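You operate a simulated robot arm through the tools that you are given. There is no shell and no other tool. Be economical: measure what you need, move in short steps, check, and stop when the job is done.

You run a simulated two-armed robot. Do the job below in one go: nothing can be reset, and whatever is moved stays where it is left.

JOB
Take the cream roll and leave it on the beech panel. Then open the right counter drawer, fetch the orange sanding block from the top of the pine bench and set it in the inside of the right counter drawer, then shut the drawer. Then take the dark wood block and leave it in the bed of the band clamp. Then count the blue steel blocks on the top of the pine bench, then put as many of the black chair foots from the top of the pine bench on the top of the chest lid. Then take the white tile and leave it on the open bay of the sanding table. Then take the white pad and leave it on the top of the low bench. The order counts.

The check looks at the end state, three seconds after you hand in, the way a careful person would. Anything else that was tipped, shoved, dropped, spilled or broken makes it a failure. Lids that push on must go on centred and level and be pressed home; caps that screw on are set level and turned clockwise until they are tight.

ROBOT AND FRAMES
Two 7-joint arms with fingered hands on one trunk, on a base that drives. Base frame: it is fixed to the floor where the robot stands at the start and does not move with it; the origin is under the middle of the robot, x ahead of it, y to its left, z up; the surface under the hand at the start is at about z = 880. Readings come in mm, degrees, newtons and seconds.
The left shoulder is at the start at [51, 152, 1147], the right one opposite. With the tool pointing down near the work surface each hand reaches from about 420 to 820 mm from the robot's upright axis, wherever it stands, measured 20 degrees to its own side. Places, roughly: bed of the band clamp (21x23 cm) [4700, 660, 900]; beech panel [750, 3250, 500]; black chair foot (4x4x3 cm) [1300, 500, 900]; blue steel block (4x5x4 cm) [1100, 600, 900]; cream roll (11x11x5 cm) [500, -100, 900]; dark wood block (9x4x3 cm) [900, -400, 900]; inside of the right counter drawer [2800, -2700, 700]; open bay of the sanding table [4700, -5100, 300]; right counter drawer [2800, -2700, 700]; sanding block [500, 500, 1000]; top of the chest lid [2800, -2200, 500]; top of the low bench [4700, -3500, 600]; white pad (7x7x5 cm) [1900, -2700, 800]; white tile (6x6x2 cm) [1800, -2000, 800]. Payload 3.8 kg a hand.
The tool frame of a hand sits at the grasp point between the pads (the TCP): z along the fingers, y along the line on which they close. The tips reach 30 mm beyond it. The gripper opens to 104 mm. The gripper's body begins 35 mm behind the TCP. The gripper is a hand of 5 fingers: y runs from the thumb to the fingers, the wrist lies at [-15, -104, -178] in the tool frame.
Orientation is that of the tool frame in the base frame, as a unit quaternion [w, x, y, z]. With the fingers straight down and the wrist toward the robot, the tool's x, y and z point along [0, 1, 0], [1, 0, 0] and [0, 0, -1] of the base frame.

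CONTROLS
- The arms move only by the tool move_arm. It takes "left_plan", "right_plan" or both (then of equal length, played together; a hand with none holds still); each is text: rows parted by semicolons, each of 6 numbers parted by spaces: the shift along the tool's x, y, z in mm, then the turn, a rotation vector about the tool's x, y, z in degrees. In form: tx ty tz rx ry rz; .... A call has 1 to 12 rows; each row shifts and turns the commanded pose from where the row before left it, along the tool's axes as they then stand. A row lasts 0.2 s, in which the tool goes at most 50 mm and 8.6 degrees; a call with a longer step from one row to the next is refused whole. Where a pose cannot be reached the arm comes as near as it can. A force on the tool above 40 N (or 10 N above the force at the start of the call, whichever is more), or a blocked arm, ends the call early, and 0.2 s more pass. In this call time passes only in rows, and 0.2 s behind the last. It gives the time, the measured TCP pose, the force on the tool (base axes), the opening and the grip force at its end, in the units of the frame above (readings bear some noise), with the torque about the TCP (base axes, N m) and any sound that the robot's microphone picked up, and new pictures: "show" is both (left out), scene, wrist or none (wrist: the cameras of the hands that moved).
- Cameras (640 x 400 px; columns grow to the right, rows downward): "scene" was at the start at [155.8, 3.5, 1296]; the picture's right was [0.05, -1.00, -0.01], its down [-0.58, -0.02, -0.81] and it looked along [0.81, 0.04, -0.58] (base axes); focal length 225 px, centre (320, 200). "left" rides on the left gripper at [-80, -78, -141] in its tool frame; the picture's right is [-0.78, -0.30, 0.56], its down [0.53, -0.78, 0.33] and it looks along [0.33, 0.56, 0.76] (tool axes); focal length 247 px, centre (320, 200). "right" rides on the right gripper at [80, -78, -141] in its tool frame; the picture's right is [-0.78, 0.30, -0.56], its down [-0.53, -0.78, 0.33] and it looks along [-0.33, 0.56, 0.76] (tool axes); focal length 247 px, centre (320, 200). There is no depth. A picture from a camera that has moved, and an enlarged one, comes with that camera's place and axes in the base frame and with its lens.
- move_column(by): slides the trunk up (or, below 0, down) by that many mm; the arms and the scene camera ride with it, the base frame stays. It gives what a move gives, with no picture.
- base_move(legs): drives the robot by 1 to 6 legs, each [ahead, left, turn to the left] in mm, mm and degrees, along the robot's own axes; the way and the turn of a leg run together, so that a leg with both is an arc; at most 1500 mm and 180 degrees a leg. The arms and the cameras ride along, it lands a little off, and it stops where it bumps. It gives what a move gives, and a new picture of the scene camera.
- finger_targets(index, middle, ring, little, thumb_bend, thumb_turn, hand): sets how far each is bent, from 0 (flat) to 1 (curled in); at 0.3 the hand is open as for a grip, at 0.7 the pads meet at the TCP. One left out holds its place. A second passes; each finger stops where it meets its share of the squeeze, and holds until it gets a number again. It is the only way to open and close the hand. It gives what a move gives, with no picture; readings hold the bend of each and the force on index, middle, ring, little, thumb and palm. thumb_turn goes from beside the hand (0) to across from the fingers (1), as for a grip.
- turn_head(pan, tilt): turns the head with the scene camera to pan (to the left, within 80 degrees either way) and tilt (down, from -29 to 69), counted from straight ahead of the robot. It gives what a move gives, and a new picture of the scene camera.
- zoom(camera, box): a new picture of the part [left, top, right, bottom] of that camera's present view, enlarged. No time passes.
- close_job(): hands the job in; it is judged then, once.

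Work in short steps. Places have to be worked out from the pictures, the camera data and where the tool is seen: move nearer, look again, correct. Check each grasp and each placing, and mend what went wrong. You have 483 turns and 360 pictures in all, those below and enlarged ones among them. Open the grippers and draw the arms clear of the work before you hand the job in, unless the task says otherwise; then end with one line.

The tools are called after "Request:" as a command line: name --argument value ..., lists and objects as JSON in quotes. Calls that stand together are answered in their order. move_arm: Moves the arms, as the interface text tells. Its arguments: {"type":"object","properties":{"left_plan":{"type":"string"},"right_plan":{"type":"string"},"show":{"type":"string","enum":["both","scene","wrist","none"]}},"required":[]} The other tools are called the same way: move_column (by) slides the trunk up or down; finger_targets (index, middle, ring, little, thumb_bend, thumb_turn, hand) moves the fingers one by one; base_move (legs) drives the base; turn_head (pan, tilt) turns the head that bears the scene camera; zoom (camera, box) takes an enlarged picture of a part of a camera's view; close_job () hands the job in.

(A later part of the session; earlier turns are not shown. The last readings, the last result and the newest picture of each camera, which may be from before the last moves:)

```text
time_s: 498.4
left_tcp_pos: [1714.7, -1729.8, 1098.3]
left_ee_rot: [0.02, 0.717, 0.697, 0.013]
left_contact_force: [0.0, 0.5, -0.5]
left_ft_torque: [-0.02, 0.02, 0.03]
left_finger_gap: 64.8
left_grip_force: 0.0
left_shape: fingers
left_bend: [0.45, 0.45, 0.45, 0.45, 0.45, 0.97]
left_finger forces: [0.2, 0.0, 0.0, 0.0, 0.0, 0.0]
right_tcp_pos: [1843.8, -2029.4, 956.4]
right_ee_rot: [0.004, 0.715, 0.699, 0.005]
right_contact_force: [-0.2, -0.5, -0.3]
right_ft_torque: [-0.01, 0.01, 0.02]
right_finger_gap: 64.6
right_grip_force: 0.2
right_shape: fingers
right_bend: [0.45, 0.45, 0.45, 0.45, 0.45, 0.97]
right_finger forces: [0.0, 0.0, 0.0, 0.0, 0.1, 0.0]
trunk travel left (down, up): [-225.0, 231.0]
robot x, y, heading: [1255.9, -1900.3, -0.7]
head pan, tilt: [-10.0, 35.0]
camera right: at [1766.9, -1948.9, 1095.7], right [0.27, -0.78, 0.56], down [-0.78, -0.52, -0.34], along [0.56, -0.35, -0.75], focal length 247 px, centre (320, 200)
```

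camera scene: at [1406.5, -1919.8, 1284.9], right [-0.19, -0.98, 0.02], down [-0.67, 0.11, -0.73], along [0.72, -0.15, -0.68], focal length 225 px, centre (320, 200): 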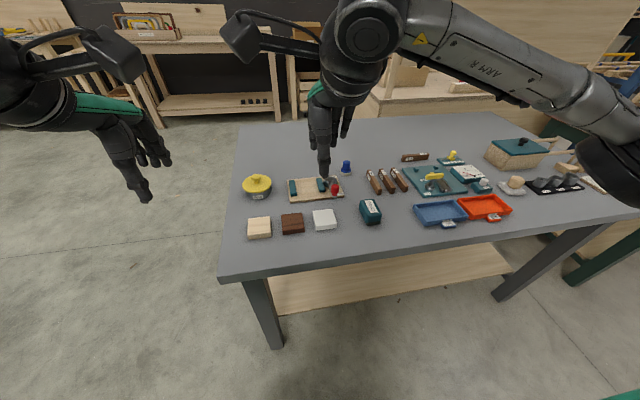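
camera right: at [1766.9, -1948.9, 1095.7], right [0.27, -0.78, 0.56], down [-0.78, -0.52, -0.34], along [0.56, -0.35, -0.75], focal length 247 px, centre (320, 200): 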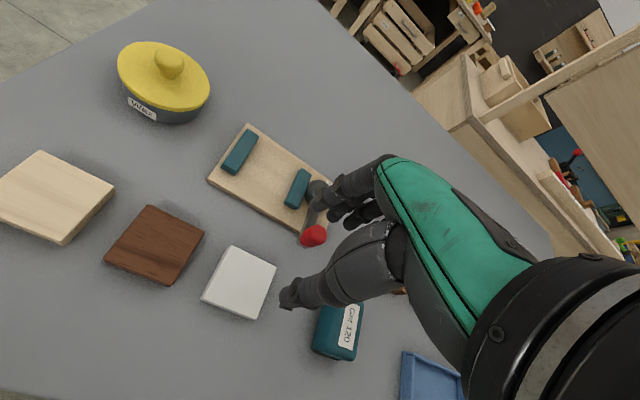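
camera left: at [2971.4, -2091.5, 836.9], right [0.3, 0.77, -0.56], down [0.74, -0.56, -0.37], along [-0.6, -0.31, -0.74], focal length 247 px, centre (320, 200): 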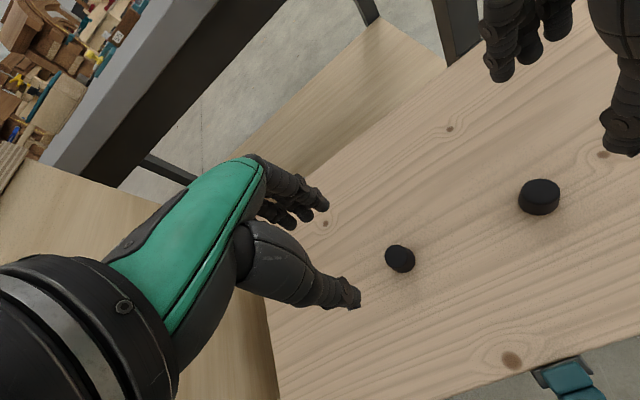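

Tile centre [1830, -2027], top z ≈ 803. I open a little wider, align and lower.

Request:
finger_targets --hand "right" --index 0.36 --middle 0.36 --ring 0.36 --little 0.36 --thumb_bend 0.36

Request:
move_arm --right_plan "1 -14 25 0 0 0; 0 0 30 0 0 0; 0 0 30 0 0 0; 0 0 22 0 0 0" --show "both"

```text
time_s: 499.4
left_tcp_pos: [1714.7, -1730.0, 1099.1]
left_ee_rot: [0.019, 0.717, 0.697, 0.012]
left_contact_force: [-0.3, -0.1, 0.3]
left_ft_torque: [0.0, -0.01, 0.03]
left_finger_gap: 64.6
left_grip_force: 0.1
left_shape: fingers
left_bend: [0.45, 0.45, 0.45, 0.45, 0.45, 0.97]
left_finger forces: [0.0, 0.0, 0.0, 0.0, 0.0, 0.0]
right_tcp_pos: [1843.8, -2029.9, 956.3]
right_ee_rot: [0.004, 0.715, 0.699, 0.004]
right_contact_force: [-0.4, 0.6, 0.4]
right_ft_torque: [-0.03, -0.01, -0.02]
right_finger_gap: 87.5
right_grip_force: 0.0
right_shape: fingers
right_bend: [0.36, 0.36, 0.36, 0.36, 0.36, 0.97]
right_finger forces: [0.0, 0.1, 0.0, 0.0, 0.0, 0.0]
trunk travel left (down, up): [-225.0, 231.0]
robot x, y, heading: [1252.7, -1902.1, -0.8]
head pan, tilt: [-10.0, 35.0]
```

```text
time_s: 500.2
left_tcp_pos: [1711.4, -1729.1, 1100.0]
left_ee_rot: [0.019, 0.717, 0.697, 0.013]
left_contact_force: [0.2, 0.3, -0.4]
left_ft_torque: [0.01, 0.0, 0.04]
left_finger_gap: 64.7
left_grip_force: 0.0
left_shape: fingers
left_bend: [0.45, 0.45, 0.45, 0.45, 0.45, 0.97]
left_finger forces: [0.0, 0.0, 0.0, 0.0, 0.0, 0.0]
right_tcp_pos: [1837.4, -2028.4, 897.0]
right_ee_rot: [0.014, 0.714, 0.7, 0.02]
right_contact_force: [-4.7, -0.1, 16.5]
right_ft_torque: [-0.5, -0.71, -0.2]
right_finger_gap: 87.7
right_grip_force: 7.9
right_shape: fingers
right_bend: [0.36, 0.36, 0.36, 0.36, 0.36, 0.97]
right_finger forces: [0.0, 0.0, 15.8, 0.0, 0.0, 0.0]
trunk travel left (down, up): [-225.0, 231.0]
robot x, y, heading: [1257.6, -1900.0, -0.9]
head pan, tilt: [-10.0, 35.0]
stopped in row 3 (right hand): the force on the tool passed its limit at 51 N (the readings are from after the stop); the commanded pose is now the measured one
camera scene: at [1403.7, -1919.6, 1285.3], right [-0.19, -0.98, 0.02], down [-0.67, 0.11, -0.73], along [0.72, -0.15, -0.68], focal length 225 px, centre (320, 200)
camera right: at [1753.5, -1947.5, 1033.9], right [0.25, -0.79, 0.56], down [-0.77, -0.52, -0.37], along [0.59, -0.34, -0.74], focal length 247 px, centre (320, 200)
```

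scene: 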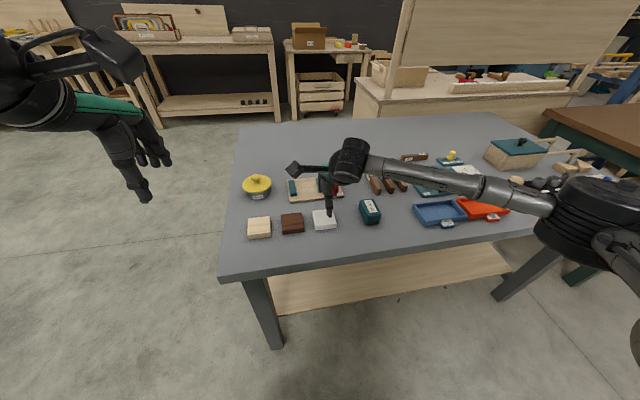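
right: 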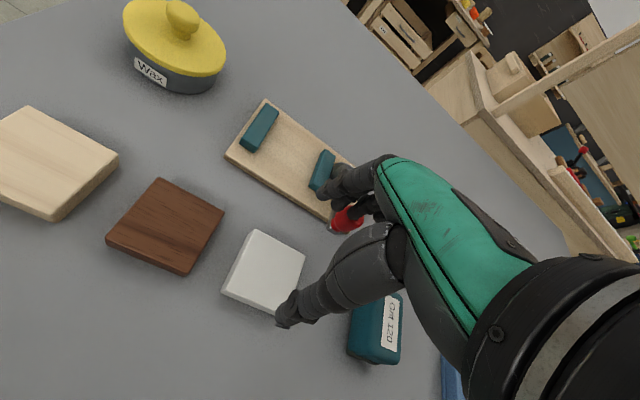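

The ring finger met a red-handled lever beside the tile. I lift off and check that nothing was shifted.

Request:
move_arm --right_plan "0 0 -30 0 0 0; 0 0 -40 0 0 0; 0 0 -40 0 0 0" --show "wrist"

Request:
zoom --camera "right" --box '[100, 80, 400, 340]'

```text
time_s: 501.0
left_tcp_pos: [1713.4, -1729.0, 1098.6]
left_ee_rot: [0.019, 0.717, 0.696, 0.012]
left_contact_force: [0.2, 0.0, 0.3]
left_ft_torque: [0.01, 0.0, 0.04]
left_finger_gap: 64.8
left_grip_force: 0.1
left_shape: fingers
left_bend: [0.45, 0.45, 0.45, 0.45, 0.45, 0.97]
left_finger forces: [0.1, 0.0, 0.1, 0.0, 0.0, 0.1]
right_tcp_pos: [1831.4, -2029.4, 1000.3]
right_ee_rot: [0.011, 0.715, 0.699, 0.016]
right_contact_force: [-0.1, -1.6, 1.4]
right_ft_torque: [-0.03, -0.02, -0.02]
right_finger_gap: 87.8
right_grip_force: 0.0
right_shape: fingers
right_bend: [0.36, 0.36, 0.36, 0.36, 0.36, 0.97]
right_finger forces: [0.0, 0.1, 0.0, 0.1, 0.0, 0.0]
trunk travel left (down, up): [-225.0, 231.0]
robot x, y, heading: [1257.9, -1900.5, -0.8]
head pan, tilt: [-10.0, 35.0]
camera right: at [1750.9, -1948.1, 1139.7], right [0.26, -0.78, 0.56], down [-0.77, -0.52, -0.37], along [0.58, -0.34, -0.74], focal length 247 px, centre (320, 200)
```

right: 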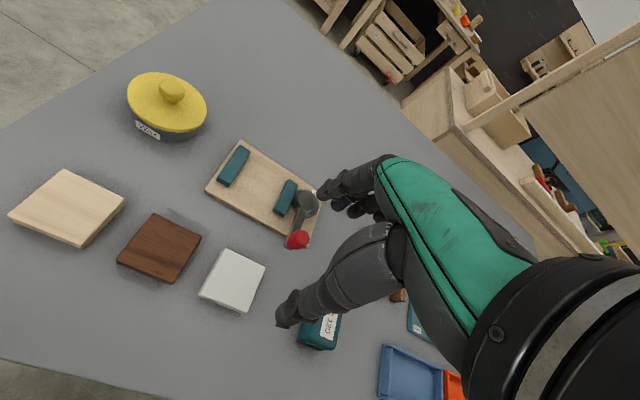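

```text
1.54 times, centred on (250, 210) of right
camera zoom: at [1750.9, -1948.1, 1139.7], right [0.26, -0.78, 0.56], down [-0.77, -0.52, -0.37], along [0.58, -0.34, -0.74], focal length 380 px, centre (428, 185)
```

zoom: 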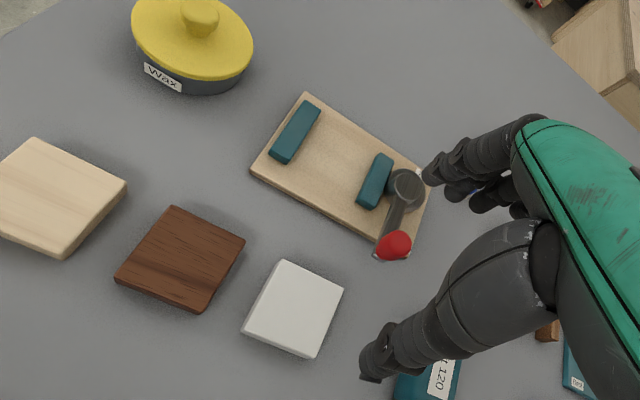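

The lever jig is unmoved. I take the tile from the north side instead, with thumb in the 30 mm gap.

Request:
move_arm --right_plan "0 -40 -25 0 0 0; 0 -40 -25 0 0 0; 0 -40 -20 0 0 0; 0 0 -30 -2 0 0" --show "none"

Request:
base_move --legs '[[0, 0, -90], [-720, 0, 0], [0, 690, 0], [190, 0, 0]]'

Request:
turn_head --pan -10 --tilt 40

```text
time_s: 502.0
left_tcp_pos: [1714.7, -1730.1, 1099.5]
left_ee_rot: [0.019, 0.717, 0.697, 0.013]
left_contact_force: [-1.2, 0.7, 0.7]
left_ft_torque: [0.01, -0.02, 0.01]
left_finger_gap: 64.7
left_grip_force: 0.0
left_shape: fingers
left_bend: [0.45, 0.45, 0.45, 0.45, 0.45, 0.97]
left_finger forces: [0.0, 0.0, 0.0, 0.0, 0.1, 0.1]
right_tcp_pos: [1708.1, -2028.9, 1097.5]
right_ee_rot: [0.025, 0.714, 0.699, 0.029]
right_contact_force: [0.6, -0.6, -0.2]
right_ft_torque: [-0.02, 0.03, 0.02]
right_finger_gap: 87.9
right_grip_force: 0.1
right_shape: fingers
right_bend: [0.36, 0.36, 0.36, 0.36, 0.36, 0.97]
right_finger forces: [0.0, 0.0, 0.2, 0.0, 0.1, 0.0]
trunk travel left (down, up): [-225.0, 231.0]
robot x, y, heading: [1256.0, -1899.6, -0.5]
head pan, tilt: [-10.0, 35.0]
```

```text
time_s: 514.3
left_tcp_pos: [2129.9, -1815.5, 1099.1]
left_ee_rot: [0.023, 1.0, -0.001, -0.005]
left_contact_force: [0.6, -0.7, 0.1]
left_ft_torque: [0.01, 0.02, 0.0]
left_finger_gap: 64.8
left_grip_force: 0.0
left_shape: fingers
left_bend: [0.45, 0.45, 0.45, 0.45, 0.45, 0.97]
left_finger forces: [0.0, 0.0, 0.0, 0.0, 0.0, 0.0]
right_tcp_pos: [1832.9, -1818.3, 1097.3]
right_ee_rot: [0.038, 0.999, 0.002, 0.003]
right_contact_force: [0.2, -0.1, -0.2]
right_ft_torque: [-0.01, 0.02, -0.01]
right_finger_gap: 88.0
right_grip_force: 0.1
right_shape: fingers
right_bend: [0.36, 0.36, 0.36, 0.36, 0.36, 0.97]
right_finger forces: [0.0, 0.0, 0.0, 0.0, 0.0, 0.1]
trunk travel left (down, up): [-225.0, 231.0]
robot x, y, heading: [1951.4, -1367.0, -89.5]
head pan, tilt: [-10.0, 35.0]
camera scene: at [1934.0, -1512.9, 1285.1], right [-0.99, 0.16, 0.02], down [0.09, 0.68, -0.73], along [-0.13, -0.72, -0.68], focal length 225 px, centre (320, 200)
```

scene: 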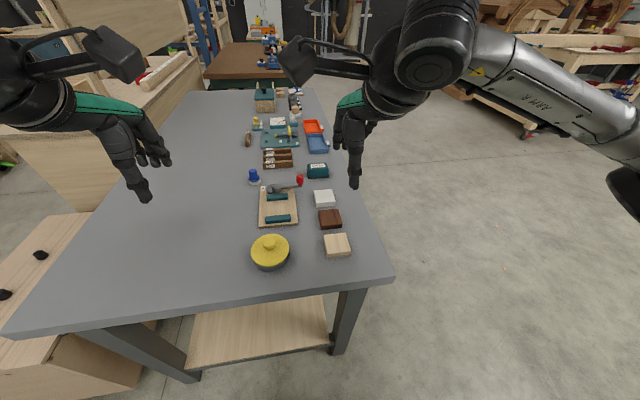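

```text
time_s: 515.0
left_tcp_pos: [2129.7, -1815.9, 1099.6]
left_ee_rot: [0.022, 1.0, -0.001, -0.004]
left_contact_force: [-0.6, 0.1, 0.1]
left_ft_torque: [0.01, 0.0, 0.01]
left_finger_gap: 64.8
left_grip_force: 0.1
left_shape: fingers
left_bend: [0.45, 0.45, 0.45, 0.45, 0.45, 0.97]
left_finger forces: [0.0, 0.1, 0.0, 0.0, 0.0, 0.1]
right_tcp_pos: [1831.7, -1819.1, 1095.9]
right_ee_rot: [0.037, 0.999, 0.003, 0.004]
right_contact_force: [0.5, -0.3, -0.9]
right_ft_torque: [0.02, -0.01, 0.01]
right_finger_gap: 88.2
right_grip_force: 0.1
right_shape: fingers
right_bend: [0.36, 0.36, 0.36, 0.36, 0.36, 0.97]
right_finger forces: [0.1, 0.0, 0.0, 0.0, 0.1, 0.0]
trunk travel left (down, up): [-225.0, 231.0]
robot x, y, heading: [1945.1, -1366.1, -89.1]
head pan, tilt: [-10.0, 40.0]
camera scene: at [1934.6, -1509.9, 1277.7], right [-0.99, 0.16, 0.02], down [0.1, 0.74, -0.67], along [-0.13, -0.66, -0.74], focal length 225 px, centre (320, 200)
```

scene: 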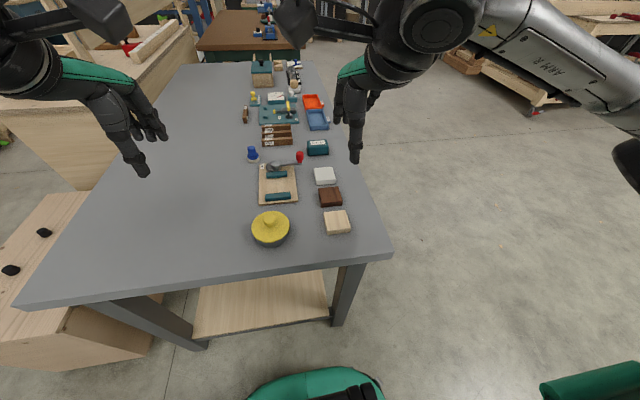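

I bring the right hand over the tile from this side, levelling it.

Request:
move_arm --right_plan "-2 40 20 4.2 0 0; -2 42 22 0 0 0; -2 42 22 0 0 0; -2 42 22 0 0 0; -2 42 22 0 0 0; 0 0 45 0 0 0" --show "wrist"

Request:
zoom --camera "right" --box '[120, 120, 440, 380]'

```text
time_s: 516.4
left_tcp_pos: [2130.0, -1816.7, 1099.6]
left_ee_rot: [0.021, 1.0, -0.001, -0.003]
left_contact_force: [0.0, -0.1, 0.2]
left_ft_torque: [0.03, -0.04, -0.01]
left_finger_gap: 65.0
left_grip_force: 0.0
left_shape: fingers
left_bend: [0.45, 0.45, 0.45, 0.45, 0.45, 0.97]
left_finger forces: [0.0, 0.1, 0.0, 0.0, 0.0, 0.0]
right_tcp_pos: [1824.8, -2028.8, 948.5]
right_ee_rot: [0.001, 1.0, 0.004, 0.003]
right_contact_force: [-0.8, 0.0, -0.5]
right_ft_torque: [0.02, -0.02, 0.01]
right_finger_gap: 88.1
right_grip_force: 0.0
right_shape: fingers
right_bend: [0.36, 0.36, 0.36, 0.36, 0.36, 0.97]
right_finger forces: [0.0, 0.1, 0.0, 0.0, 0.1, 0.0]
trunk travel left (down, up): [-225.0, 231.0]
robot x, y, heading: [1944.3, -1364.4, -89.1]
head pan, tilt: [-10.0, 40.0]
camera right: at [1902.6, -1949.9, 1089.3], right [-0.78, -0.3, 0.55], down [-0.54, 0.77, -0.34], along [-0.32, -0.56, -0.76], focal length 247 px, centre (320, 200)
```

right: 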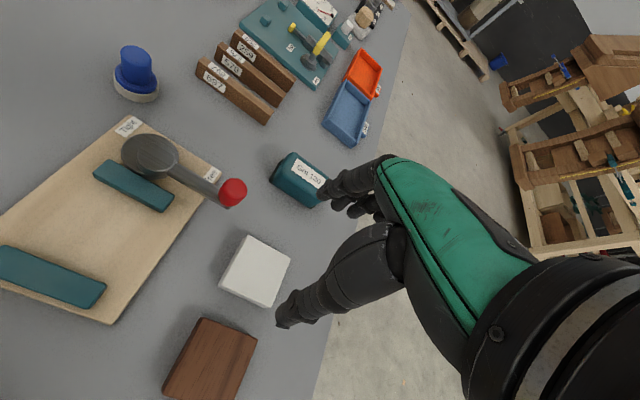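

```text
1.54 times, centred on (280, 250) of right
camera zoom: at [1902.6, -1949.9, 1089.3], right [-0.78, -0.3, 0.55], down [-0.54, 0.77, -0.34], along [-0.32, -0.56, -0.76], focal length 380 px, centre (382, 123)
```

zoom: 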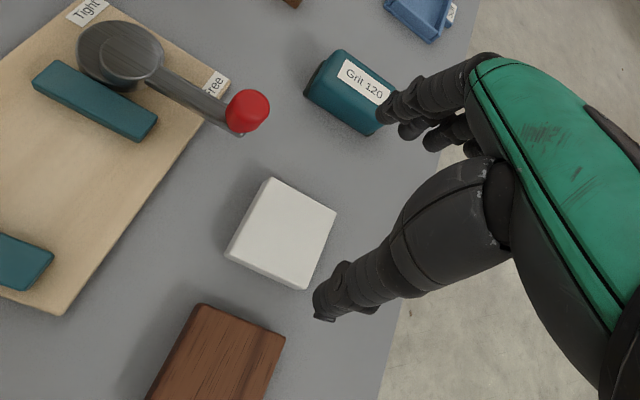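

Clear plan: thumb into the gap (y ≈ -1983), fingers short of the teal block and lever. I set the opening to ~72 mm and lower.

Request:
finger_targets --hand "right" --index 0.42 --middle 0.42 --ring 0.42 --little 0.42 --thumb_bend 0.42

Request:
move_arm --right_plan "-7 -3 30 0 0 0; 0 0 30 0 0 0; 0 0 25 0 0 0" --show "wrist"

```text
time_s: 517.4
left_tcp_pos: [2130.7, -1815.6, 1099.2]
left_ee_rot: [0.023, 1.0, 0.0, -0.005]
left_contact_force: [0.1, -0.2, 0.8]
left_ft_torque: [-0.01, -0.03, -0.02]
left_finger_gap: 64.8
left_grip_force: 0.1
left_shape: fingers
left_bend: [0.45, 0.45, 0.45, 0.45, 0.45, 0.97]
left_finger forces: [0.0, 0.0, 0.0, 0.1, 0.1, 0.0]
right_tcp_pos: [1824.7, -2028.4, 947.5]
right_ee_rot: [0.001, 1.0, 0.003, 0.003]
right_contact_force: [-0.1, -0.8, 0.0]
right_ft_torque: [0.02, 0.0, 0.02]
right_finger_gap: 73.4
right_grip_force: 0.2
right_shape: fingers
right_bend: [0.42, 0.42, 0.42, 0.42, 0.42, 0.97]
right_finger forces: [0.1, 0.0, 0.1, 0.1, 0.0, 0.0]
trunk travel left (down, up): [-225.0, 231.0]
robot x, y, heading: [1948.1, -1361.8, -89.2]
head pan, tilt: [-10.0, 40.0]
```

```text
time_s: 518.2
left_tcp_pos: [2130.5, -1817.1, 1098.6]
left_ee_rot: [0.022, 1.0, -0.002, -0.004]
left_contact_force: [0.4, 0.4, -0.1]
left_ft_torque: [-0.04, -0.02, 0.02]
left_finger_gap: 64.9
left_grip_force: 0.0
left_shape: fingers
left_bend: [0.45, 0.45, 0.45, 0.45, 0.45, 0.97]
left_finger forces: [0.0, 0.1, 0.0, 0.0, 0.0, 0.1]
right_tcp_pos: [1817.2, -2025.8, 862.3]
right_ee_rot: [0.002, 1.0, 0.003, 0.003]
right_contact_force: [0.5, 0.0, -0.3]
right_ft_torque: [-0.01, -0.07, -0.01]
right_finger_gap: 73.4
right_grip_force: 0.1
right_shape: fingers
right_bend: [0.42, 0.42, 0.42, 0.42, 0.42, 0.97]
right_finger forces: [0.0, 0.0, 0.0, 0.0, 0.1, 0.0]
trunk travel left (down, up): [-225.0, 231.0]
robot x, y, heading: [1940.9, -1364.1, -89.3]
head pan, tilt: [-10.0, 40.0]
camera right: at [1896.3, -1947.2, 1003.5], right [-0.78, -0.3, 0.55], down [-0.54, 0.77, -0.34], along [-0.32, -0.56, -0.76], focal length 247 px, centre (320, 200)
```

right: 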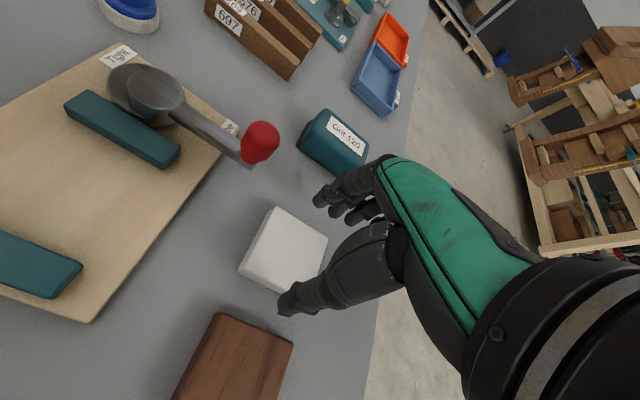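

Aligned. Continue down to z ≈ 816 and close.

Request:
move_arm --right_plan "0 0 20 0 0 0; 0 0 15 0 0 0; 0 0 10 0 0 0" --show "wrist"

Request:
finger_targets --hand "right" --index 0.7 --middle 0.7 --ring 0.7 --little 0.7 --thumb_bend 0.7

Request:
move_arm --right_plan "0 0 -15 0 0 0; 0 0 -25 0 0 0; 0 0 -35 0 0 0; 0 0 -40 0 0 0; 0 0 -40 0 0 0" --show "wrist"

```text
time_s: 519.1
left_tcp_pos: [2129.9, -1816.4, 1098.6]
left_ee_rot: [0.022, 1.0, -0.001, -0.004]
left_contact_force: [0.1, -0.5, -0.4]
left_ft_torque: [0.03, 0.02, -0.01]
left_finger_gap: 65.0
left_grip_force: 0.0
left_shape: fingers
left_bend: [0.45, 0.45, 0.45, 0.45, 0.45, 0.97]
left_finger forces: [0.1, 0.1, 0.0, 0.0, 0.0, 0.0]
right_tcp_pos: [1818.6, -2031.7, 831.8]
right_ee_rot: [0.013, 1.0, 0.002, 0.008]
right_contact_force: [-2.7, 4.4, 21.6]
right_ft_torque: [-0.5, 0.25, -0.07]
right_finger_gap: 76.2
right_grip_force: 10.6
right_shape: fingers
right_bend: [0.42, 0.42, 0.42, 0.42, 0.4, 0.98]
right_finger forces: [0.0, 18.4, 0.0, 0.0, 2.5, 0.0]
trunk travel left (down, up): [-225.0, 231.0]
robot x, y, heading: [1944.7, -1361.3, -89.2]
head pan, tilt: [-10.0, 40.0]
stopped in row 3 (right hand): the force on the tool passed its limit at 42 N (the readings are from after the stop); the commanded pose is now the measured one
camera right: at [1895.9, -1949.8, 971.2], right [-0.78, -0.28, 0.55], down [-0.53, 0.77, -0.36], along [-0.32, -0.58, -0.75], focal length 247 px, centre (320, 200)
```

right: 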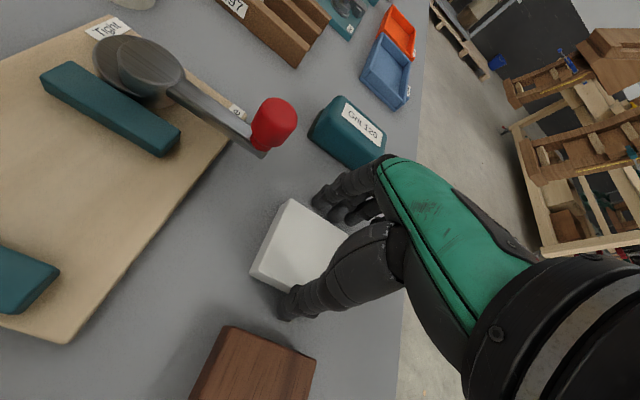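

```text
time_s: 520.1
left_tcp_pos: [2130.5, -1814.3, 1100.0]
left_ee_rot: [0.025, 1.0, -0.001, -0.005]
left_contact_force: [0.3, 0.4, -1.2]
left_ft_torque: [-0.03, 0.0, -0.01]
left_finger_gap: 65.1
left_grip_force: 0.1
left_shape: fingers
left_bend: [0.45, 0.45, 0.45, 0.45, 0.45, 0.97]
left_finger forces: [0.1, 0.0, 0.1, 0.0, 0.1, 0.0]
right_tcp_pos: [1818.9, -2031.0, 833.6]
right_ee_rot: [0.014, 1.0, 0.002, 0.007]
right_contact_force: [-1.3, -6.1, 30.3]
right_ft_torque: [-0.89, 0.23, 0.07]
right_finger_gap: 55.0
right_grip_force: 28.2
right_shape: fingers
right_bend: [0.46, 0.45, 0.69, 0.7, 0.56, 0.97]
right_finger forces: [11.7, 24.0, 0.8, 0.1, 19.6, 0.0]
trunk travel left (down, up): [-225.0, 231.0]
robot x, y, heading: [1941.5, -1363.0, -89.4]
head pan, tilt: [-10.0, 40.0]
```

```text
time_s: 521.3
left_tcp_pos: [2130.1, -1816.4, 1099.2]
left_ee_rot: [0.023, 1.0, -0.001, -0.005]
left_contact_force: [0.9, 0.0, 0.5]
left_ft_torque: [0.01, -0.02, 0.01]
left_finger_gap: 64.8
left_grip_force: 0.0
left_shape: fingers
left_bend: [0.45, 0.45, 0.45, 0.45, 0.45, 0.97]
left_finger forces: [0.0, 0.0, 0.0, 0.0, 0.0, 0.1]
right_tcp_pos: [1815.6, -2025.7, 979.8]
right_ee_rot: [0.008, 1.0, 0.004, 0.007]
right_contact_force: [-0.7, -0.4, -0.7]
right_ft_torque: [0.02, 0.01, 0.03]
right_finger_gap: 54.7
right_grip_force: 15.5
right_shape: fingers
right_bend: [0.46, 0.48, 0.7, 0.7, 0.56, 0.96]
right_finger forces: [10.2, 5.5, 0.3, 0.0, 15.6, 0.0]
trunk travel left (down, up): [-225.0, 231.0]
robot x, y, heading: [1944.4, -1364.0, -89.5]
head pan, tilt: [-10.0, 40.0]
camera right: at [1894.7, -1945.8, 1121.1], right [-0.78, -0.29, 0.55], down [-0.53, 0.77, -0.35], along [-0.32, -0.57, -0.76], focal length 247 px, centre (320, 200)
```

right: 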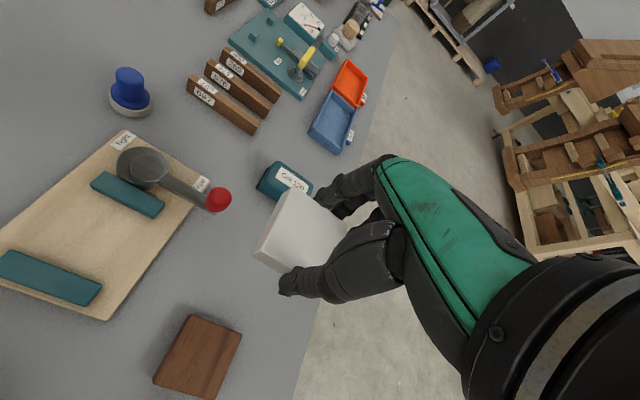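

The tile is held level. I retract and head down the aisle toward the sanding table.

Request:
move_arm --right_plan "0 -20 -40 0 0 0; 0 -35 -35 0 0 0; 0 -35 -35 0 0 0; 0 -40 -20 0 0 0; 0 -40 0 0 0 0" --show "none"

Request:
base_move --legs '[[-150, 0, 0], [0, 900, 0], [0, 820, 0], [850, 0, 0], [850, 0, 0]]'

Request:
turn_head --pan 15 --tilt 20

```text
time_s: 522.5
left_tcp_pos: [2130.1, -1816.2, 1100.0]
left_ee_rot: [0.023, 1.0, 0.0, -0.004]
left_contact_force: [-0.1, -0.1, -0.5]
left_ft_torque: [0.0, 0.02, -0.01]
left_finger_gap: 64.6
left_grip_force: 0.0
left_shape: fingers
left_bend: [0.45, 0.45, 0.45, 0.45, 0.45, 0.97]
left_finger forces: [0.0, 0.0, 0.1, 0.0, 0.1, 0.0]
right_tcp_pos: [1813.1, -1854.2, 1108.8]
right_ee_rot: [0.008, 1.0, 0.002, 0.007]
right_contact_force: [-0.2, 1.1, -0.2]
right_ft_torque: [-0.01, 0.01, 0.02]
right_finger_gap: 54.6
right_grip_force: 16.6
right_shape: fingers
right_bend: [0.46, 0.49, 0.7, 0.7, 0.56, 0.96]
right_finger forces: [10.3, 5.4, 0.2, 0.0, 15.7, 0.0]
trunk travel left (down, up): [-225.0, 231.0]
robot x, y, heading: [1940.3, -1361.9, -89.8]
head pan, tilt: [-10.0, 40.0]
```

```text
time_s: 540.4
left_tcp_pos: [3860.5, -3359.7, 1098.3]
left_ee_rot: [0.022, 1.0, -0.006, -0.004]
left_contact_force: [0.1, -0.4, 0.8]
left_ft_torque: [-0.02, -0.04, 0.02]
left_finger_gap: 64.8
left_grip_force: 0.1
left_shape: fingers
left_bend: [0.45, 0.45, 0.45, 0.45, 0.45, 0.97]
left_finger forces: [0.0, 0.0, 0.1, 0.0, 0.1, 0.0]
right_tcp_pos: [3543.8, -3394.3, 1109.5]
right_ee_rot: [0.009, 1.0, -0.002, 0.007]
right_contact_force: [-0.4, -0.4, -0.2]
right_ft_torque: [-0.02, -0.01, 0.01]
right_finger_gap: 54.8
right_grip_force: 15.7
right_shape: fingers
right_bend: [0.46, 0.49, 0.7, 0.7, 0.56, 0.96]
right_finger forces: [10.2, 5.6, 0.2, 0.1, 15.6, 0.0]
trunk travel left (down, up): [-225.0, 231.0]
robot x, y, heading: [3680.7, -2904.8, -90.0]
head pan, tilt: [-10.0, 40.0]
camera scene: at [3668.8, -3049.9, 1277.9], right [-0.98, 0.17, 0.02], down [0.11, 0.73, -0.67], along [-0.13, -0.66, -0.74], focal length 225 px, centre (320, 200)
```

scene: 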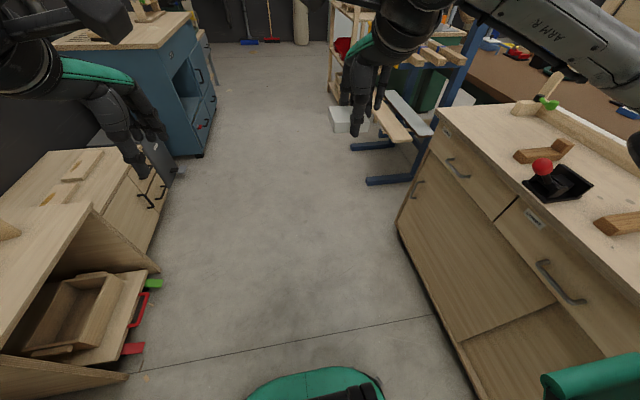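

```text
time_s: 541.3
left_tcp_pos: [3861.2, -3359.5, 1099.5]
left_ee_rot: [0.023, 1.0, -0.006, -0.005]
left_contact_force: [-0.4, -0.2, 0.4]
left_ft_torque: [-0.02, 0.03, -0.01]
left_finger_gap: 64.5
left_grip_force: 0.1
left_shape: fingers
left_bend: [0.45, 0.45, 0.45, 0.45, 0.45, 0.97]
left_finger forces: [0.1, 0.0, 0.0, 0.0, 0.1, 0.1]
right_tcp_pos: [3544.3, -3395.3, 1108.2]
right_ee_rot: [0.009, 1.0, -0.003, 0.007]
right_contact_force: [0.0, -0.7, -0.1]
right_ft_torque: [0.01, -0.02, 0.0]
right_finger_gap: 54.7
right_grip_force: 15.6
right_shape: fingers
right_bend: [0.46, 0.49, 0.7, 0.7, 0.56, 0.96]
right_finger forces: [10.2, 5.5, 0.1, 0.0, 15.7, 0.1]
trunk travel left (down, up): [-225.0, 231.0]
robot x, y, heading: [3682.0, -2903.5, -90.0]
head pan, tilt: [15.0, 20.0]
camera scene: at [3707.6, -3060.6, 1308.0], right [-0.97, -0.26, -0.04], down [-0.09, 0.46, -0.88], along [0.24, -0.85, -0.47], focal length 225 px, centre (320, 200)
```

scene: 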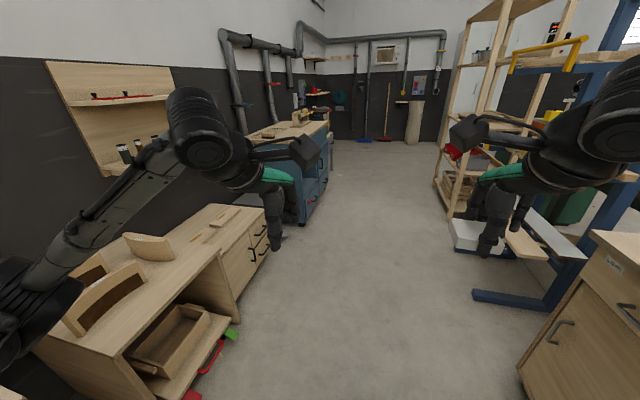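

The blue cabinet with the open niche ahead is the sanding table. I drive on and turn to look at it.

Request:
base_move --legs '[[1100, 0, 0], [1050, 0, 0], [0, 0, 90]]'

Request:
turn_head --pan 0 --tilt 30

```text
time_s: 555.8
left_tcp_pos: [4121.8, -4887.3, 1099.0]
left_ee_rot: [0.019, 0.718, 0.696, 0.012]
left_contact_force: [-0.7, 0.8, 0.0]
left_ft_torque: [0.0, -0.01, 0.03]
left_finger_gap: 65.0
left_grip_force: 0.0
left_shape: fingers
left_bend: [0.45, 0.45, 0.45, 0.45, 0.45, 0.97]
left_finger forces: [0.0, 0.1, 0.1, 0.0, 0.0, 0.0]
right_tcp_pos: [4152.0, -5206.2, 1108.5]
right_ee_rot: [0.001, 0.714, 0.7, 0.012]
right_contact_force: [0.2, 0.2, 0.6]
right_ft_torque: [-0.01, 0.01, 0.04]
right_finger_gap: 54.2
right_grip_force: 15.0
right_shape: fingers
right_bend: [0.46, 0.49, 0.7, 0.7, 0.56, 0.96]
right_finger forces: [10.0, 5.3, 0.3, 0.1, 15.0, 0.1]
trunk travel left (down, up): [-225.0, 231.0]
robot x, y, heading: [3662.9, -5062.1, -0.7]
head pan, tilt: [15.0, 20.0]
camera scene: at [3821.0, -5039.5, 1308.0], right [0.24, -0.97, -0.04], down [-0.46, -0.08, -0.88], along [0.85, 0.23, -0.47], focal length 225 px, centre (320, 200)
```

scene: 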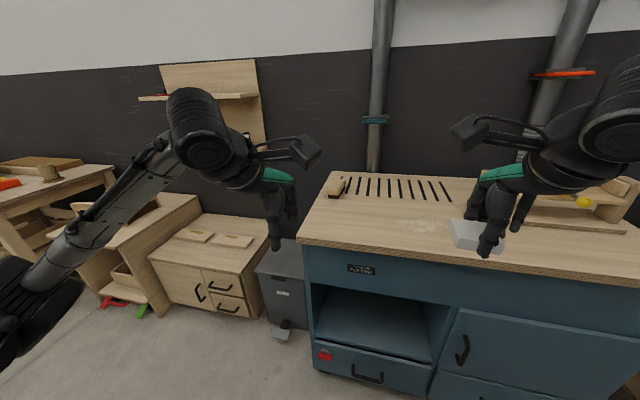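

```text
time_s: 556.6
left_tcp_pos: [4121.8, -4888.0, 1099.4]
left_ee_rot: [0.02, 0.717, 0.697, 0.013]
left_contact_force: [0.2, 0.6, -0.7]
left_ft_torque: [-0.02, 0.0, -0.02]
left_finger_gap: 64.8
left_grip_force: 0.2
left_shape: fingers
left_bend: [0.45, 0.45, 0.45, 0.45, 0.45, 0.97]
left_finger forces: [0.0, 0.0, 0.1, 0.1, 0.1, 0.0]
right_tcp_pos: [4151.9, -5204.9, 1108.5]
right_ee_rot: [0.0, 0.714, 0.7, 0.01]
right_contact_force: [-0.3, 0.3, -1.0]
right_ft_torque: [0.04, -0.03, -0.03]
right_finger_gap: 54.2
right_grip_force: 15.2
right_shape: fingers
right_bend: [0.46, 0.49, 0.7, 0.7, 0.56, 0.96]
right_finger forces: [10.0, 5.3, 0.3, 0.0, 14.9, 0.0]
trunk travel left (down, up): [-225.0, 231.0]
robot x, y, heading: [3666.7, -5061.3, -1.1]
head pan, tilt: [0.0, 30.0]
camera scene: at [3818.9, -5063.6, 1292.1], right [-0.01, -1.0, 0.0], down [-0.62, 0.01, -0.79], along [0.79, -0.01, -0.62], focal length 225 px, centre (320, 200)
```

scene: 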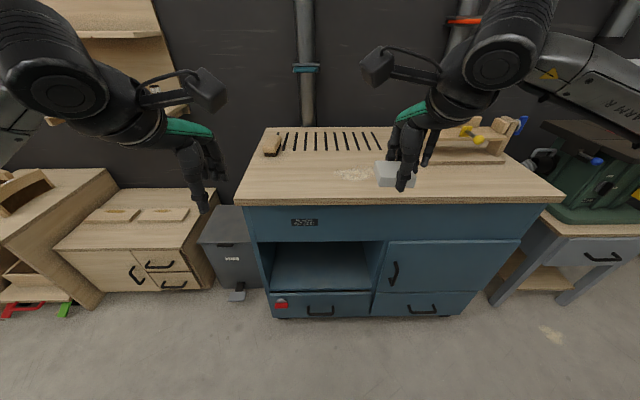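

The open bay is the front niche: opening about z 282–625, y -4790…-5340, front face x ≈ 4400. I can lower the hand in front and slide it in just past the sill. I position the base and lower the trunk.

Request:
base_move --legs '[[225, 110, 1]]'

Request:
move_column --by -225

Request:
turn_head --pan 0 --tilt 5

```text
time_s: 558.4
left_tcp_pos: [4343.2, -4771.2, 1099.6]
left_ee_rot: [0.02, 0.711, 0.703, 0.013]
left_contact_force: [0.0, 0.1, -0.9]
left_ft_torque: [0.0, -0.02, 0.0]
left_finger_gap: 64.8
left_grip_force: 0.1
left_shape: fingers
left_bend: [0.45, 0.45, 0.45, 0.45, 0.45, 0.97]
left_finger forces: [0.0, 0.0, 0.0, 0.0, 0.0, 0.0]
right_tcp_pos: [4380.6, -5087.6, 1108.3]
right_ee_rot: [0.001, 0.708, 0.706, 0.011]
right_contact_force: [0.3, 0.4, -0.5]
right_ft_torque: [0.01, 0.0, -0.01]
right_finger_gap: 54.5
right_grip_force: 15.3
right_shape: fingers
right_bend: [0.46, 0.49, 0.7, 0.7, 0.56, 0.96]
right_finger forces: [10.0, 5.3, 0.3, 0.0, 15.1, 0.0]
trunk travel left (down, up): [-225.0, 231.0]
robot x, y, heading: [3893.1, -4954.8, 0.2]
head pan, tilt: [0.0, 30.0]
camera scene: at [4044.1, -4952.1, 1292.2], right [0.0, -1.0, 0.0], down [-0.62, 0.0, -0.79], along [0.79, 0.0, -0.62], focal length 225 px, centre (320, 200)
```

scene: 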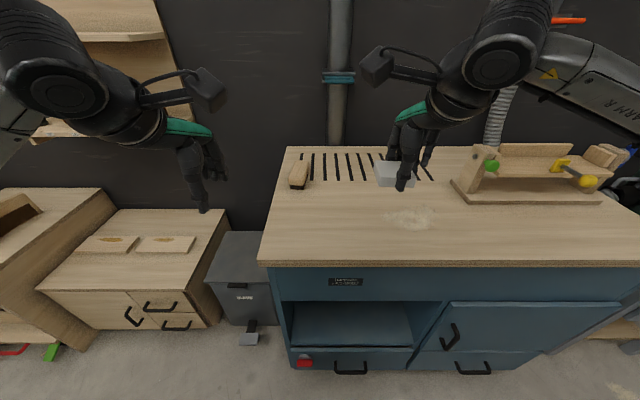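

```text
time_s: 560.3
left_tcp_pos: [4345.3, -4769.9, 894.1]
left_ee_rot: [0.015, 0.711, 0.703, 0.007]
left_contact_force: [-0.7, 0.8, 0.1]
left_ft_torque: [0.0, 0.0, 0.04]
left_finger_gap: 64.5
left_grip_force: 0.0
left_shape: fingers
left_bend: [0.45, 0.45, 0.45, 0.45, 0.45, 0.97]
left_finger forces: [0.0, 0.1, 0.1, 0.1, 0.1, 0.1]
right_tcp_pos: [4385.4, -5089.2, 911.4]
right_ee_rot: [0.004, 0.711, 0.703, 0.023]
right_contact_force: [-1.1, 0.2, 18.6]
right_ft_torque: [-0.22, -0.65, 0.02]
right_finger_gap: 54.3
right_grip_force: 26.2
right_shape: fingers
right_bend: [0.47, 0.47, 0.7, 0.7, 0.56, 0.96]
right_finger forces: [10.1, 25.1, 0.2, 0.1, 16.2, 0.0]
trunk travel left (down, up): [-26.0, 430.0]
robot x, y, heading: [3888.0, -4954.9, 0.2]
head pan, tilt: [0.0, 30.0]
stopped: the force on the tool passed its limit at 52 N (the readings are from after the stop); the commanded pose is now the measured one
```

```text
time_s: 561.2
left_tcp_pos: [4345.5, -4771.5, 894.5]
left_ee_rot: [0.015, 0.711, 0.703, 0.009]
left_contact_force: [-0.2, -0.7, -0.8]
left_ft_torque: [0.02, 0.0, 0.04]
left_finger_gap: 64.9
left_grip_force: 0.0
left_shape: fingers
left_bend: [0.45, 0.45, 0.45, 0.45, 0.45, 0.97]
left_finger forces: [0.0, 0.0, 0.1, 0.0, 0.0, 0.0]
right_tcp_pos: [4385.4, -5088.5, 913.4]
right_ee_rot: [0.004, 0.71, 0.704, 0.022]
right_contact_force: [2.7, 0.1, 26.6]
right_ft_torque: [-0.3, -1.06, 0.06]
right_finger_gap: 54.3
right_grip_force: 28.5
right_shape: fingers
right_bend: [0.47, 0.46, 0.7, 0.7, 0.56, 0.96]
right_finger forces: [11.1, 31.1, 0.3, 0.0, 14.9, 0.1]
trunk travel left (down, up): [-26.0, 430.0]
robot x, y, heading: [3887.6, -4948.3, 0.0]
head pan, tilt: [0.0, 5.0]
camera scene: at [4193.9, -4950.9, 1044.0], right [0.0, -1.0, 0.0], down [-0.54, 0.0, -0.84], along [0.84, 0.0, -0.54], focal length 225 px, centre (320, 200)
```

scene: 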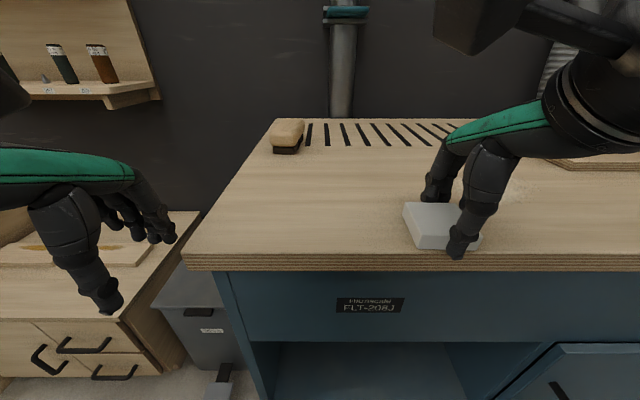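

The tabletop (z ≈ 873, front edge x ≈ 4360) stopped the tile. I raise the trunk a little and pull the hand back in front of the table.

Request:
move_column --by 50

Request:
move_arm --right_plan "0 -30 -10 0 0 0; 0 -35 0 0 0 0; 0 -35 0 0 0 0; 0 -30 0 0 0 0" --show "both"

```text
time_s: 562.1
left_tcp_pos: [4348.4, -4772.4, 942.7]
left_ee_rot: [0.013, 0.711, 0.703, 0.008]
left_contact_force: [1.2, -0.9, 0.8]
left_ft_torque: [0.01, 0.01, 0.03]
left_finger_gap: 64.6
left_grip_force: 0.0
left_shape: fingers
left_bend: [0.45, 0.45, 0.45, 0.45, 0.45, 0.97]
left_finger forces: [0.0, 0.1, 0.1, 0.0, 0.0, 0.1]
right_tcp_pos: [4388.7, -5088.9, 958.2]
right_ee_rot: [0.001, 0.711, 0.703, 0.018]
right_contact_force: [-0.4, -0.1, -0.6]
right_ft_torque: [-0.02, 0.03, 0.02]
right_finger_gap: 54.4
right_grip_force: 15.4
right_shape: fingers
right_bend: [0.47, 0.49, 0.7, 0.7, 0.56, 0.96]
right_finger forces: [10.5, 5.0, 0.3, 0.1, 15.4, 0.0]
trunk travel left (down, up): [-76.0, 380.0]
robot x, y, heading: [3890.6, -4952.1, 0.3]
head pan, tilt: [0.0, 5.0]
```

```text
time_s: 563.1
left_tcp_pos: [4345.6, -4770.6, 944.5]
left_ee_rot: [0.015, 0.711, 0.703, 0.009]
left_contact_force: [0.4, -0.2, 0.2]
left_ft_torque: [-0.02, -0.01, 0.04]
left_finger_gap: 65.0
left_grip_force: 0.0
left_shape: fingers
left_bend: [0.45, 0.45, 0.45, 0.45, 0.45, 0.97]
left_finger forces: [0.0, 0.0, 0.0, 0.0, 0.1, 0.1]
right_tcp_pos: [4267.4, -5082.0, 981.7]
right_ee_rot: [0.002, 0.711, 0.703, 0.018]
right_contact_force: [-0.6, 0.1, -0.4]
right_ft_torque: [-0.02, 0.0, 0.01]
right_finger_gap: 54.4
right_grip_force: 15.4
right_shape: fingers
right_bend: [0.47, 0.49, 0.7, 0.7, 0.56, 0.96]
right_finger forces: [10.5, 5.0, 0.3, 0.1, 15.4, 0.0]
right hand out of reach, approached as far as the arm can: row 4
trunk travel left (down, up): [-76.0, 380.0]
robot x, y, heading: [3890.8, -4949.7, 0.1]
head pan, tilt: [0.0, 5.0]
camera scene: at [4154.6, -4951.2, 1125.7], right [0.0, -1.0, 0.0], down [-0.45, 0.0, -0.9], along [0.9, 0.0, -0.45], focal length 225 px, centre (320, 200)
camera right: at [4187.3, -5004.4, 1121.2], right [0.27, -0.79, 0.55], down [-0.77, -0.52, -0.37], along [0.57, -0.32, -0.75], focal length 247 px, centre (320, 200)
```

scene: 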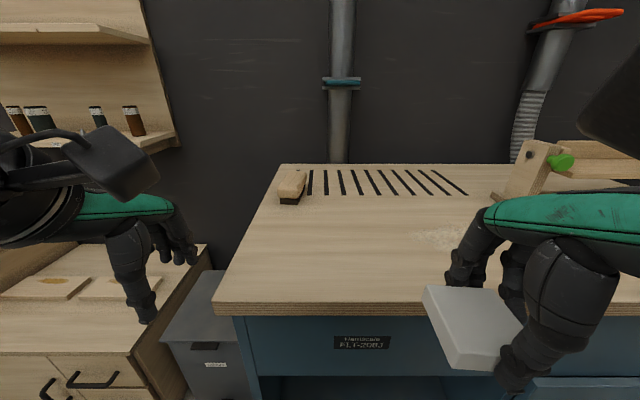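
right: 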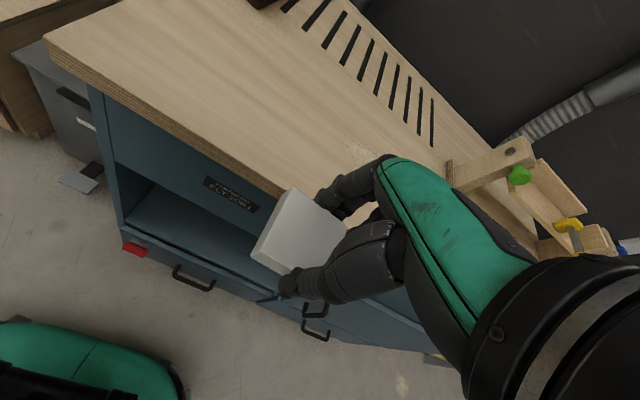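

Edge of the top is x ≈ 4340 and the sill ≈ 4380. I back the base 95 mm, set the hand at x ≈ 4270 and lower in front of the cabinet.

Request:
base_move --legs '[[-95, 0, 0]]'

Request:
move_column --by -76

Request:
move_arm --right_plan "-15 25 35 -1.5 0 0; -15 25 35 0 0 0; 0 25 40 0 0 0; 0 10 45 0 0 0; 0 0 45 0 0 0; 0 0 45 0 0 0" --show "both"

```text
time_s: 564.2
left_tcp_pos: [4251.5, -4771.5, 944.5]
left_ee_rot: [0.015, 0.711, 0.703, 0.009]
left_contact_force: [-0.8, 0.2, -0.8]
left_ft_torque: [0.02, 0.03, 0.0]
left_finger_gap: 64.9
left_grip_force: 0.1
left_shape: fingers
left_bend: [0.45, 0.45, 0.45, 0.45, 0.45, 0.97]
left_finger forces: [0.0, 0.0, 0.1, 0.0, 0.1, 0.0]
right_tcp_pos: [4172.4, -5082.8, 980.1]
right_ee_rot: [0.002, 0.711, 0.703, 0.018]
right_contact_force: [-0.9, -0.2, -0.7]
right_ft_torque: [-0.03, 0.02, -0.02]
right_finger_gap: 54.1
right_grip_force: 15.1
right_shape: fingers
right_bend: [0.47, 0.49, 0.7, 0.7, 0.56, 0.96]
right_finger forces: [10.6, 5.0, 0.3, 0.0, 15.4, 0.0]
trunk travel left (down, up): [-76.0, 380.0]
robot x, y, heading: [3797.3, -4952.6, 0.3]
head pan, tilt: [0.0, 5.0]
camera scene: at [4059.2, -4952.0, 1125.7], right [0.0, -1.0, 0.0], down [-0.45, 0.0, -0.9], along [0.9, 0.0, -0.45], focal length 225 px, centre (320, 200)
```

scene: 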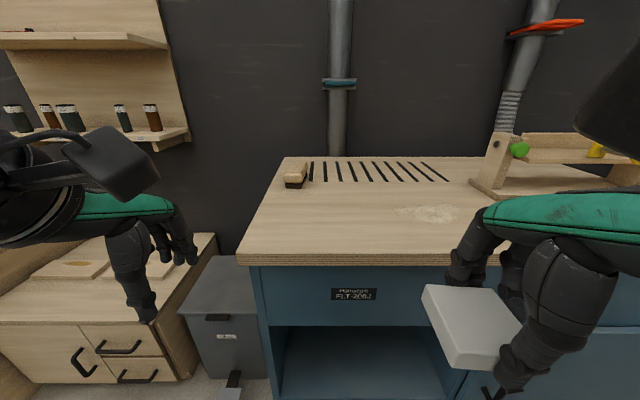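

```text
time_s: 565.4
left_tcp_pos: [4251.4, -4772.0, 869.7]
left_ee_rot: [0.014, 0.711, 0.703, 0.009]
left_contact_force: [-0.5, -0.2, -0.2]
left_ft_torque: [0.01, -0.04, 0.04]
left_finger_gap: 64.8
left_grip_force: 0.0
left_shape: fingers
left_bend: [0.45, 0.45, 0.45, 0.45, 0.45, 0.97]
left_finger forces: [0.0, 0.0, 0.0, 0.0, 0.1, 0.1]
right_tcp_pos: [4172.9, -5083.0, 906.9]
right_ee_rot: [0.001, 0.71, 0.704, 0.017]
right_contact_force: [0.8, -0.2, -0.1]
right_ft_torque: [-0.02, -0.03, 0.01]
right_finger_gap: 54.5
right_grip_force: 15.7
right_shape: fingers
right_bend: [0.47, 0.49, 0.7, 0.7, 0.56, 0.96]
right_finger forces: [10.5, 5.0, 0.3, 0.1, 15.4, 0.0]
trunk travel left (down, up): [0.0, 456.0]
robot x, y, heading: [3795.5, -4953.5, 0.1]
head pan, tilt: [0.0, 5.0]
```

```text
time_s: 566.8
left_tcp_pos: [4253.1, -4771.8, 868.8]
left_ee_rot: [0.015, 0.712, 0.702, 0.008]
left_contact_force: [-0.7, 0.9, 0.4]
left_ft_torque: [-0.02, 0.03, -0.01]
left_finger_gap: 65.0
left_grip_force: 0.1
left_shape: fingers
left_bend: [0.45, 0.45, 0.45, 0.45, 0.45, 0.97]
left_finger forces: [0.1, 0.1, 0.0, 0.1, 0.0, 0.1]
right_tcp_pos: [4306.9, -5097.3, 689.7]
right_ee_rot: [0.01, 0.711, 0.703, 0.025]
right_contact_force: [0.3, 0.6, -1.3]
right_ft_torque: [-0.02, 0.01, 0.0]
right_finger_gap: 54.4
right_grip_force: 15.1
right_shape: fingers
right_bend: [0.47, 0.49, 0.7, 0.7, 0.56, 0.96]
right_finger forces: [10.2, 5.0, 0.2, 0.1, 14.9, 0.0]
right hand out of reach, approached as far as the arm can: row 1, 2, 4, 5
trunk travel left (down, up): [0.0, 456.0]
robot x, y, heading: [3796.7, -4951.1, 0.2]
head pan, tilt: [0.0, 5.0]
camera scene: at [4123.2, -4952.0, 998.0], right [0.0, -1.0, 0.0], down [-0.59, 0.0, -0.81], along [0.81, 0.0, -0.59], focal length 225 px, centre (320, 200)
camera right: at [4223.9, -5019.3, 828.3], right [0.26, -0.79, 0.55], down [-0.76, -0.52, -0.38], along [0.59, -0.32, -0.74], focal length 247 px, centre (320, 200)
```

scene: 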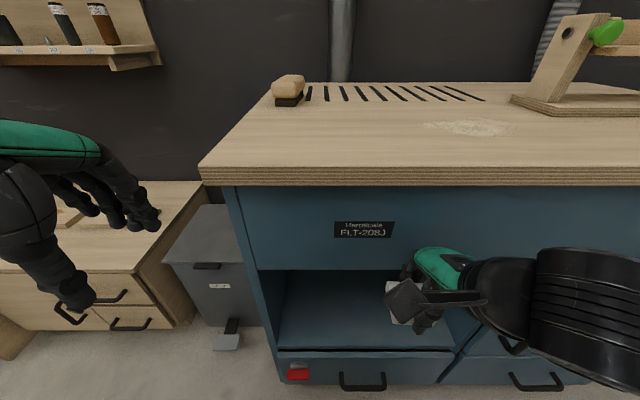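
right: 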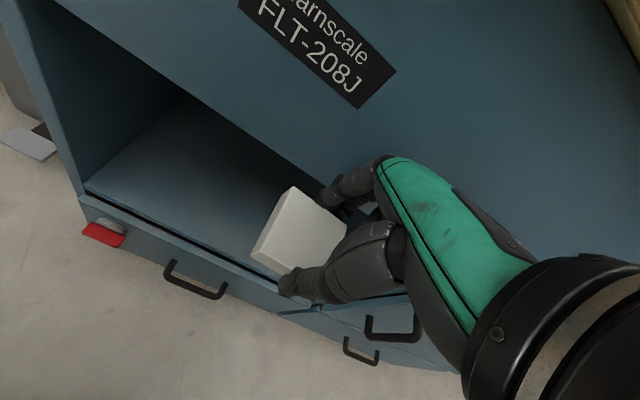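

The hand is before the niche (bay z 288–660, y -4835…-5337). I draw back a bit, level the tile and lower further.

Request:
move_arm --right_plan "0 -18 30 2.8 -1.2 0; 0 0 40 0 0 0; 0 0 40 0 0 0; 0 0 40 0 0 0; 0 0 40 0 0 0" --show "both"

```text
time_s: 568.0
left_tcp_pos: [4253.6, -4771.5, 867.8]
left_ee_rot: [0.014, 0.71, 0.704, 0.008]
left_contact_force: [0.5, -0.3, 0.3]
left_ft_torque: [-0.02, 0.0, 0.0]
left_finger_gap: 64.7
left_grip_force: 0.0
left_shape: fingers
left_bend: [0.45, 0.45, 0.45, 0.45, 0.45, 0.97]
left_finger forces: [0.0, 0.1, 0.0, 0.0, 0.0, 0.0]
right_tcp_pos: [4295.6, -5095.7, 500.1]
right_ee_rot: [0.0, 0.711, 0.703, 0.004]
right_contact_force: [-0.6, 0.3, -0.1]
right_ft_torque: [-0.03, -0.02, 0.02]
right_finger_gap: 54.1
right_grip_force: 14.4
right_shape: fingers
right_bend: [0.47, 0.49, 0.7, 0.7, 0.56, 0.96]
right_finger forces: [10.0, 4.7, 0.0, 0.1, 14.6, 0.0]
right hand out of reach, approached as far as the arm can: row 1
trunk travel left (down, up): [0.0, 456.0]
robot x, y, heading: [3799.0, -4951.8, 0.3]
head pan, tilt: [0.0, 5.0]
camera scene: at [4123.5, -4951.1, 998.0], right [0.0, -1.0, 0.0], down [-0.59, 0.0, -0.81], along [0.81, 0.0, -0.59], focal length 225 px, centre (320, 200)
camera right: at [4218.8, -5014.1, 640.6], right [0.28, -0.78, 0.56], down [-0.78, -0.52, -0.34], along [0.56, -0.34, -0.76], focal length 247 px, centre (320, 200)
```

scene: 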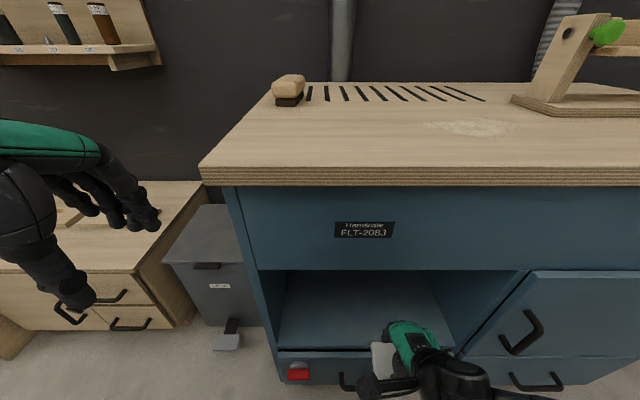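
right: 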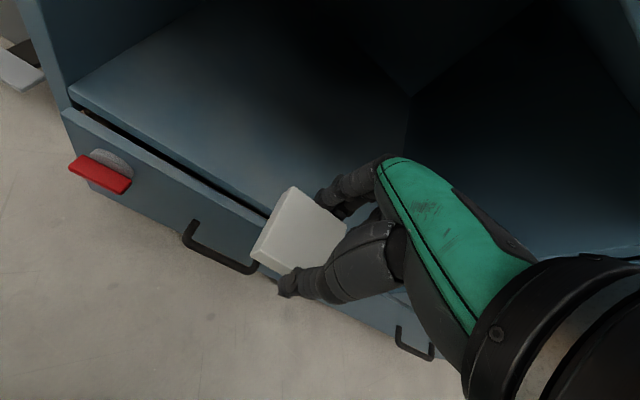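

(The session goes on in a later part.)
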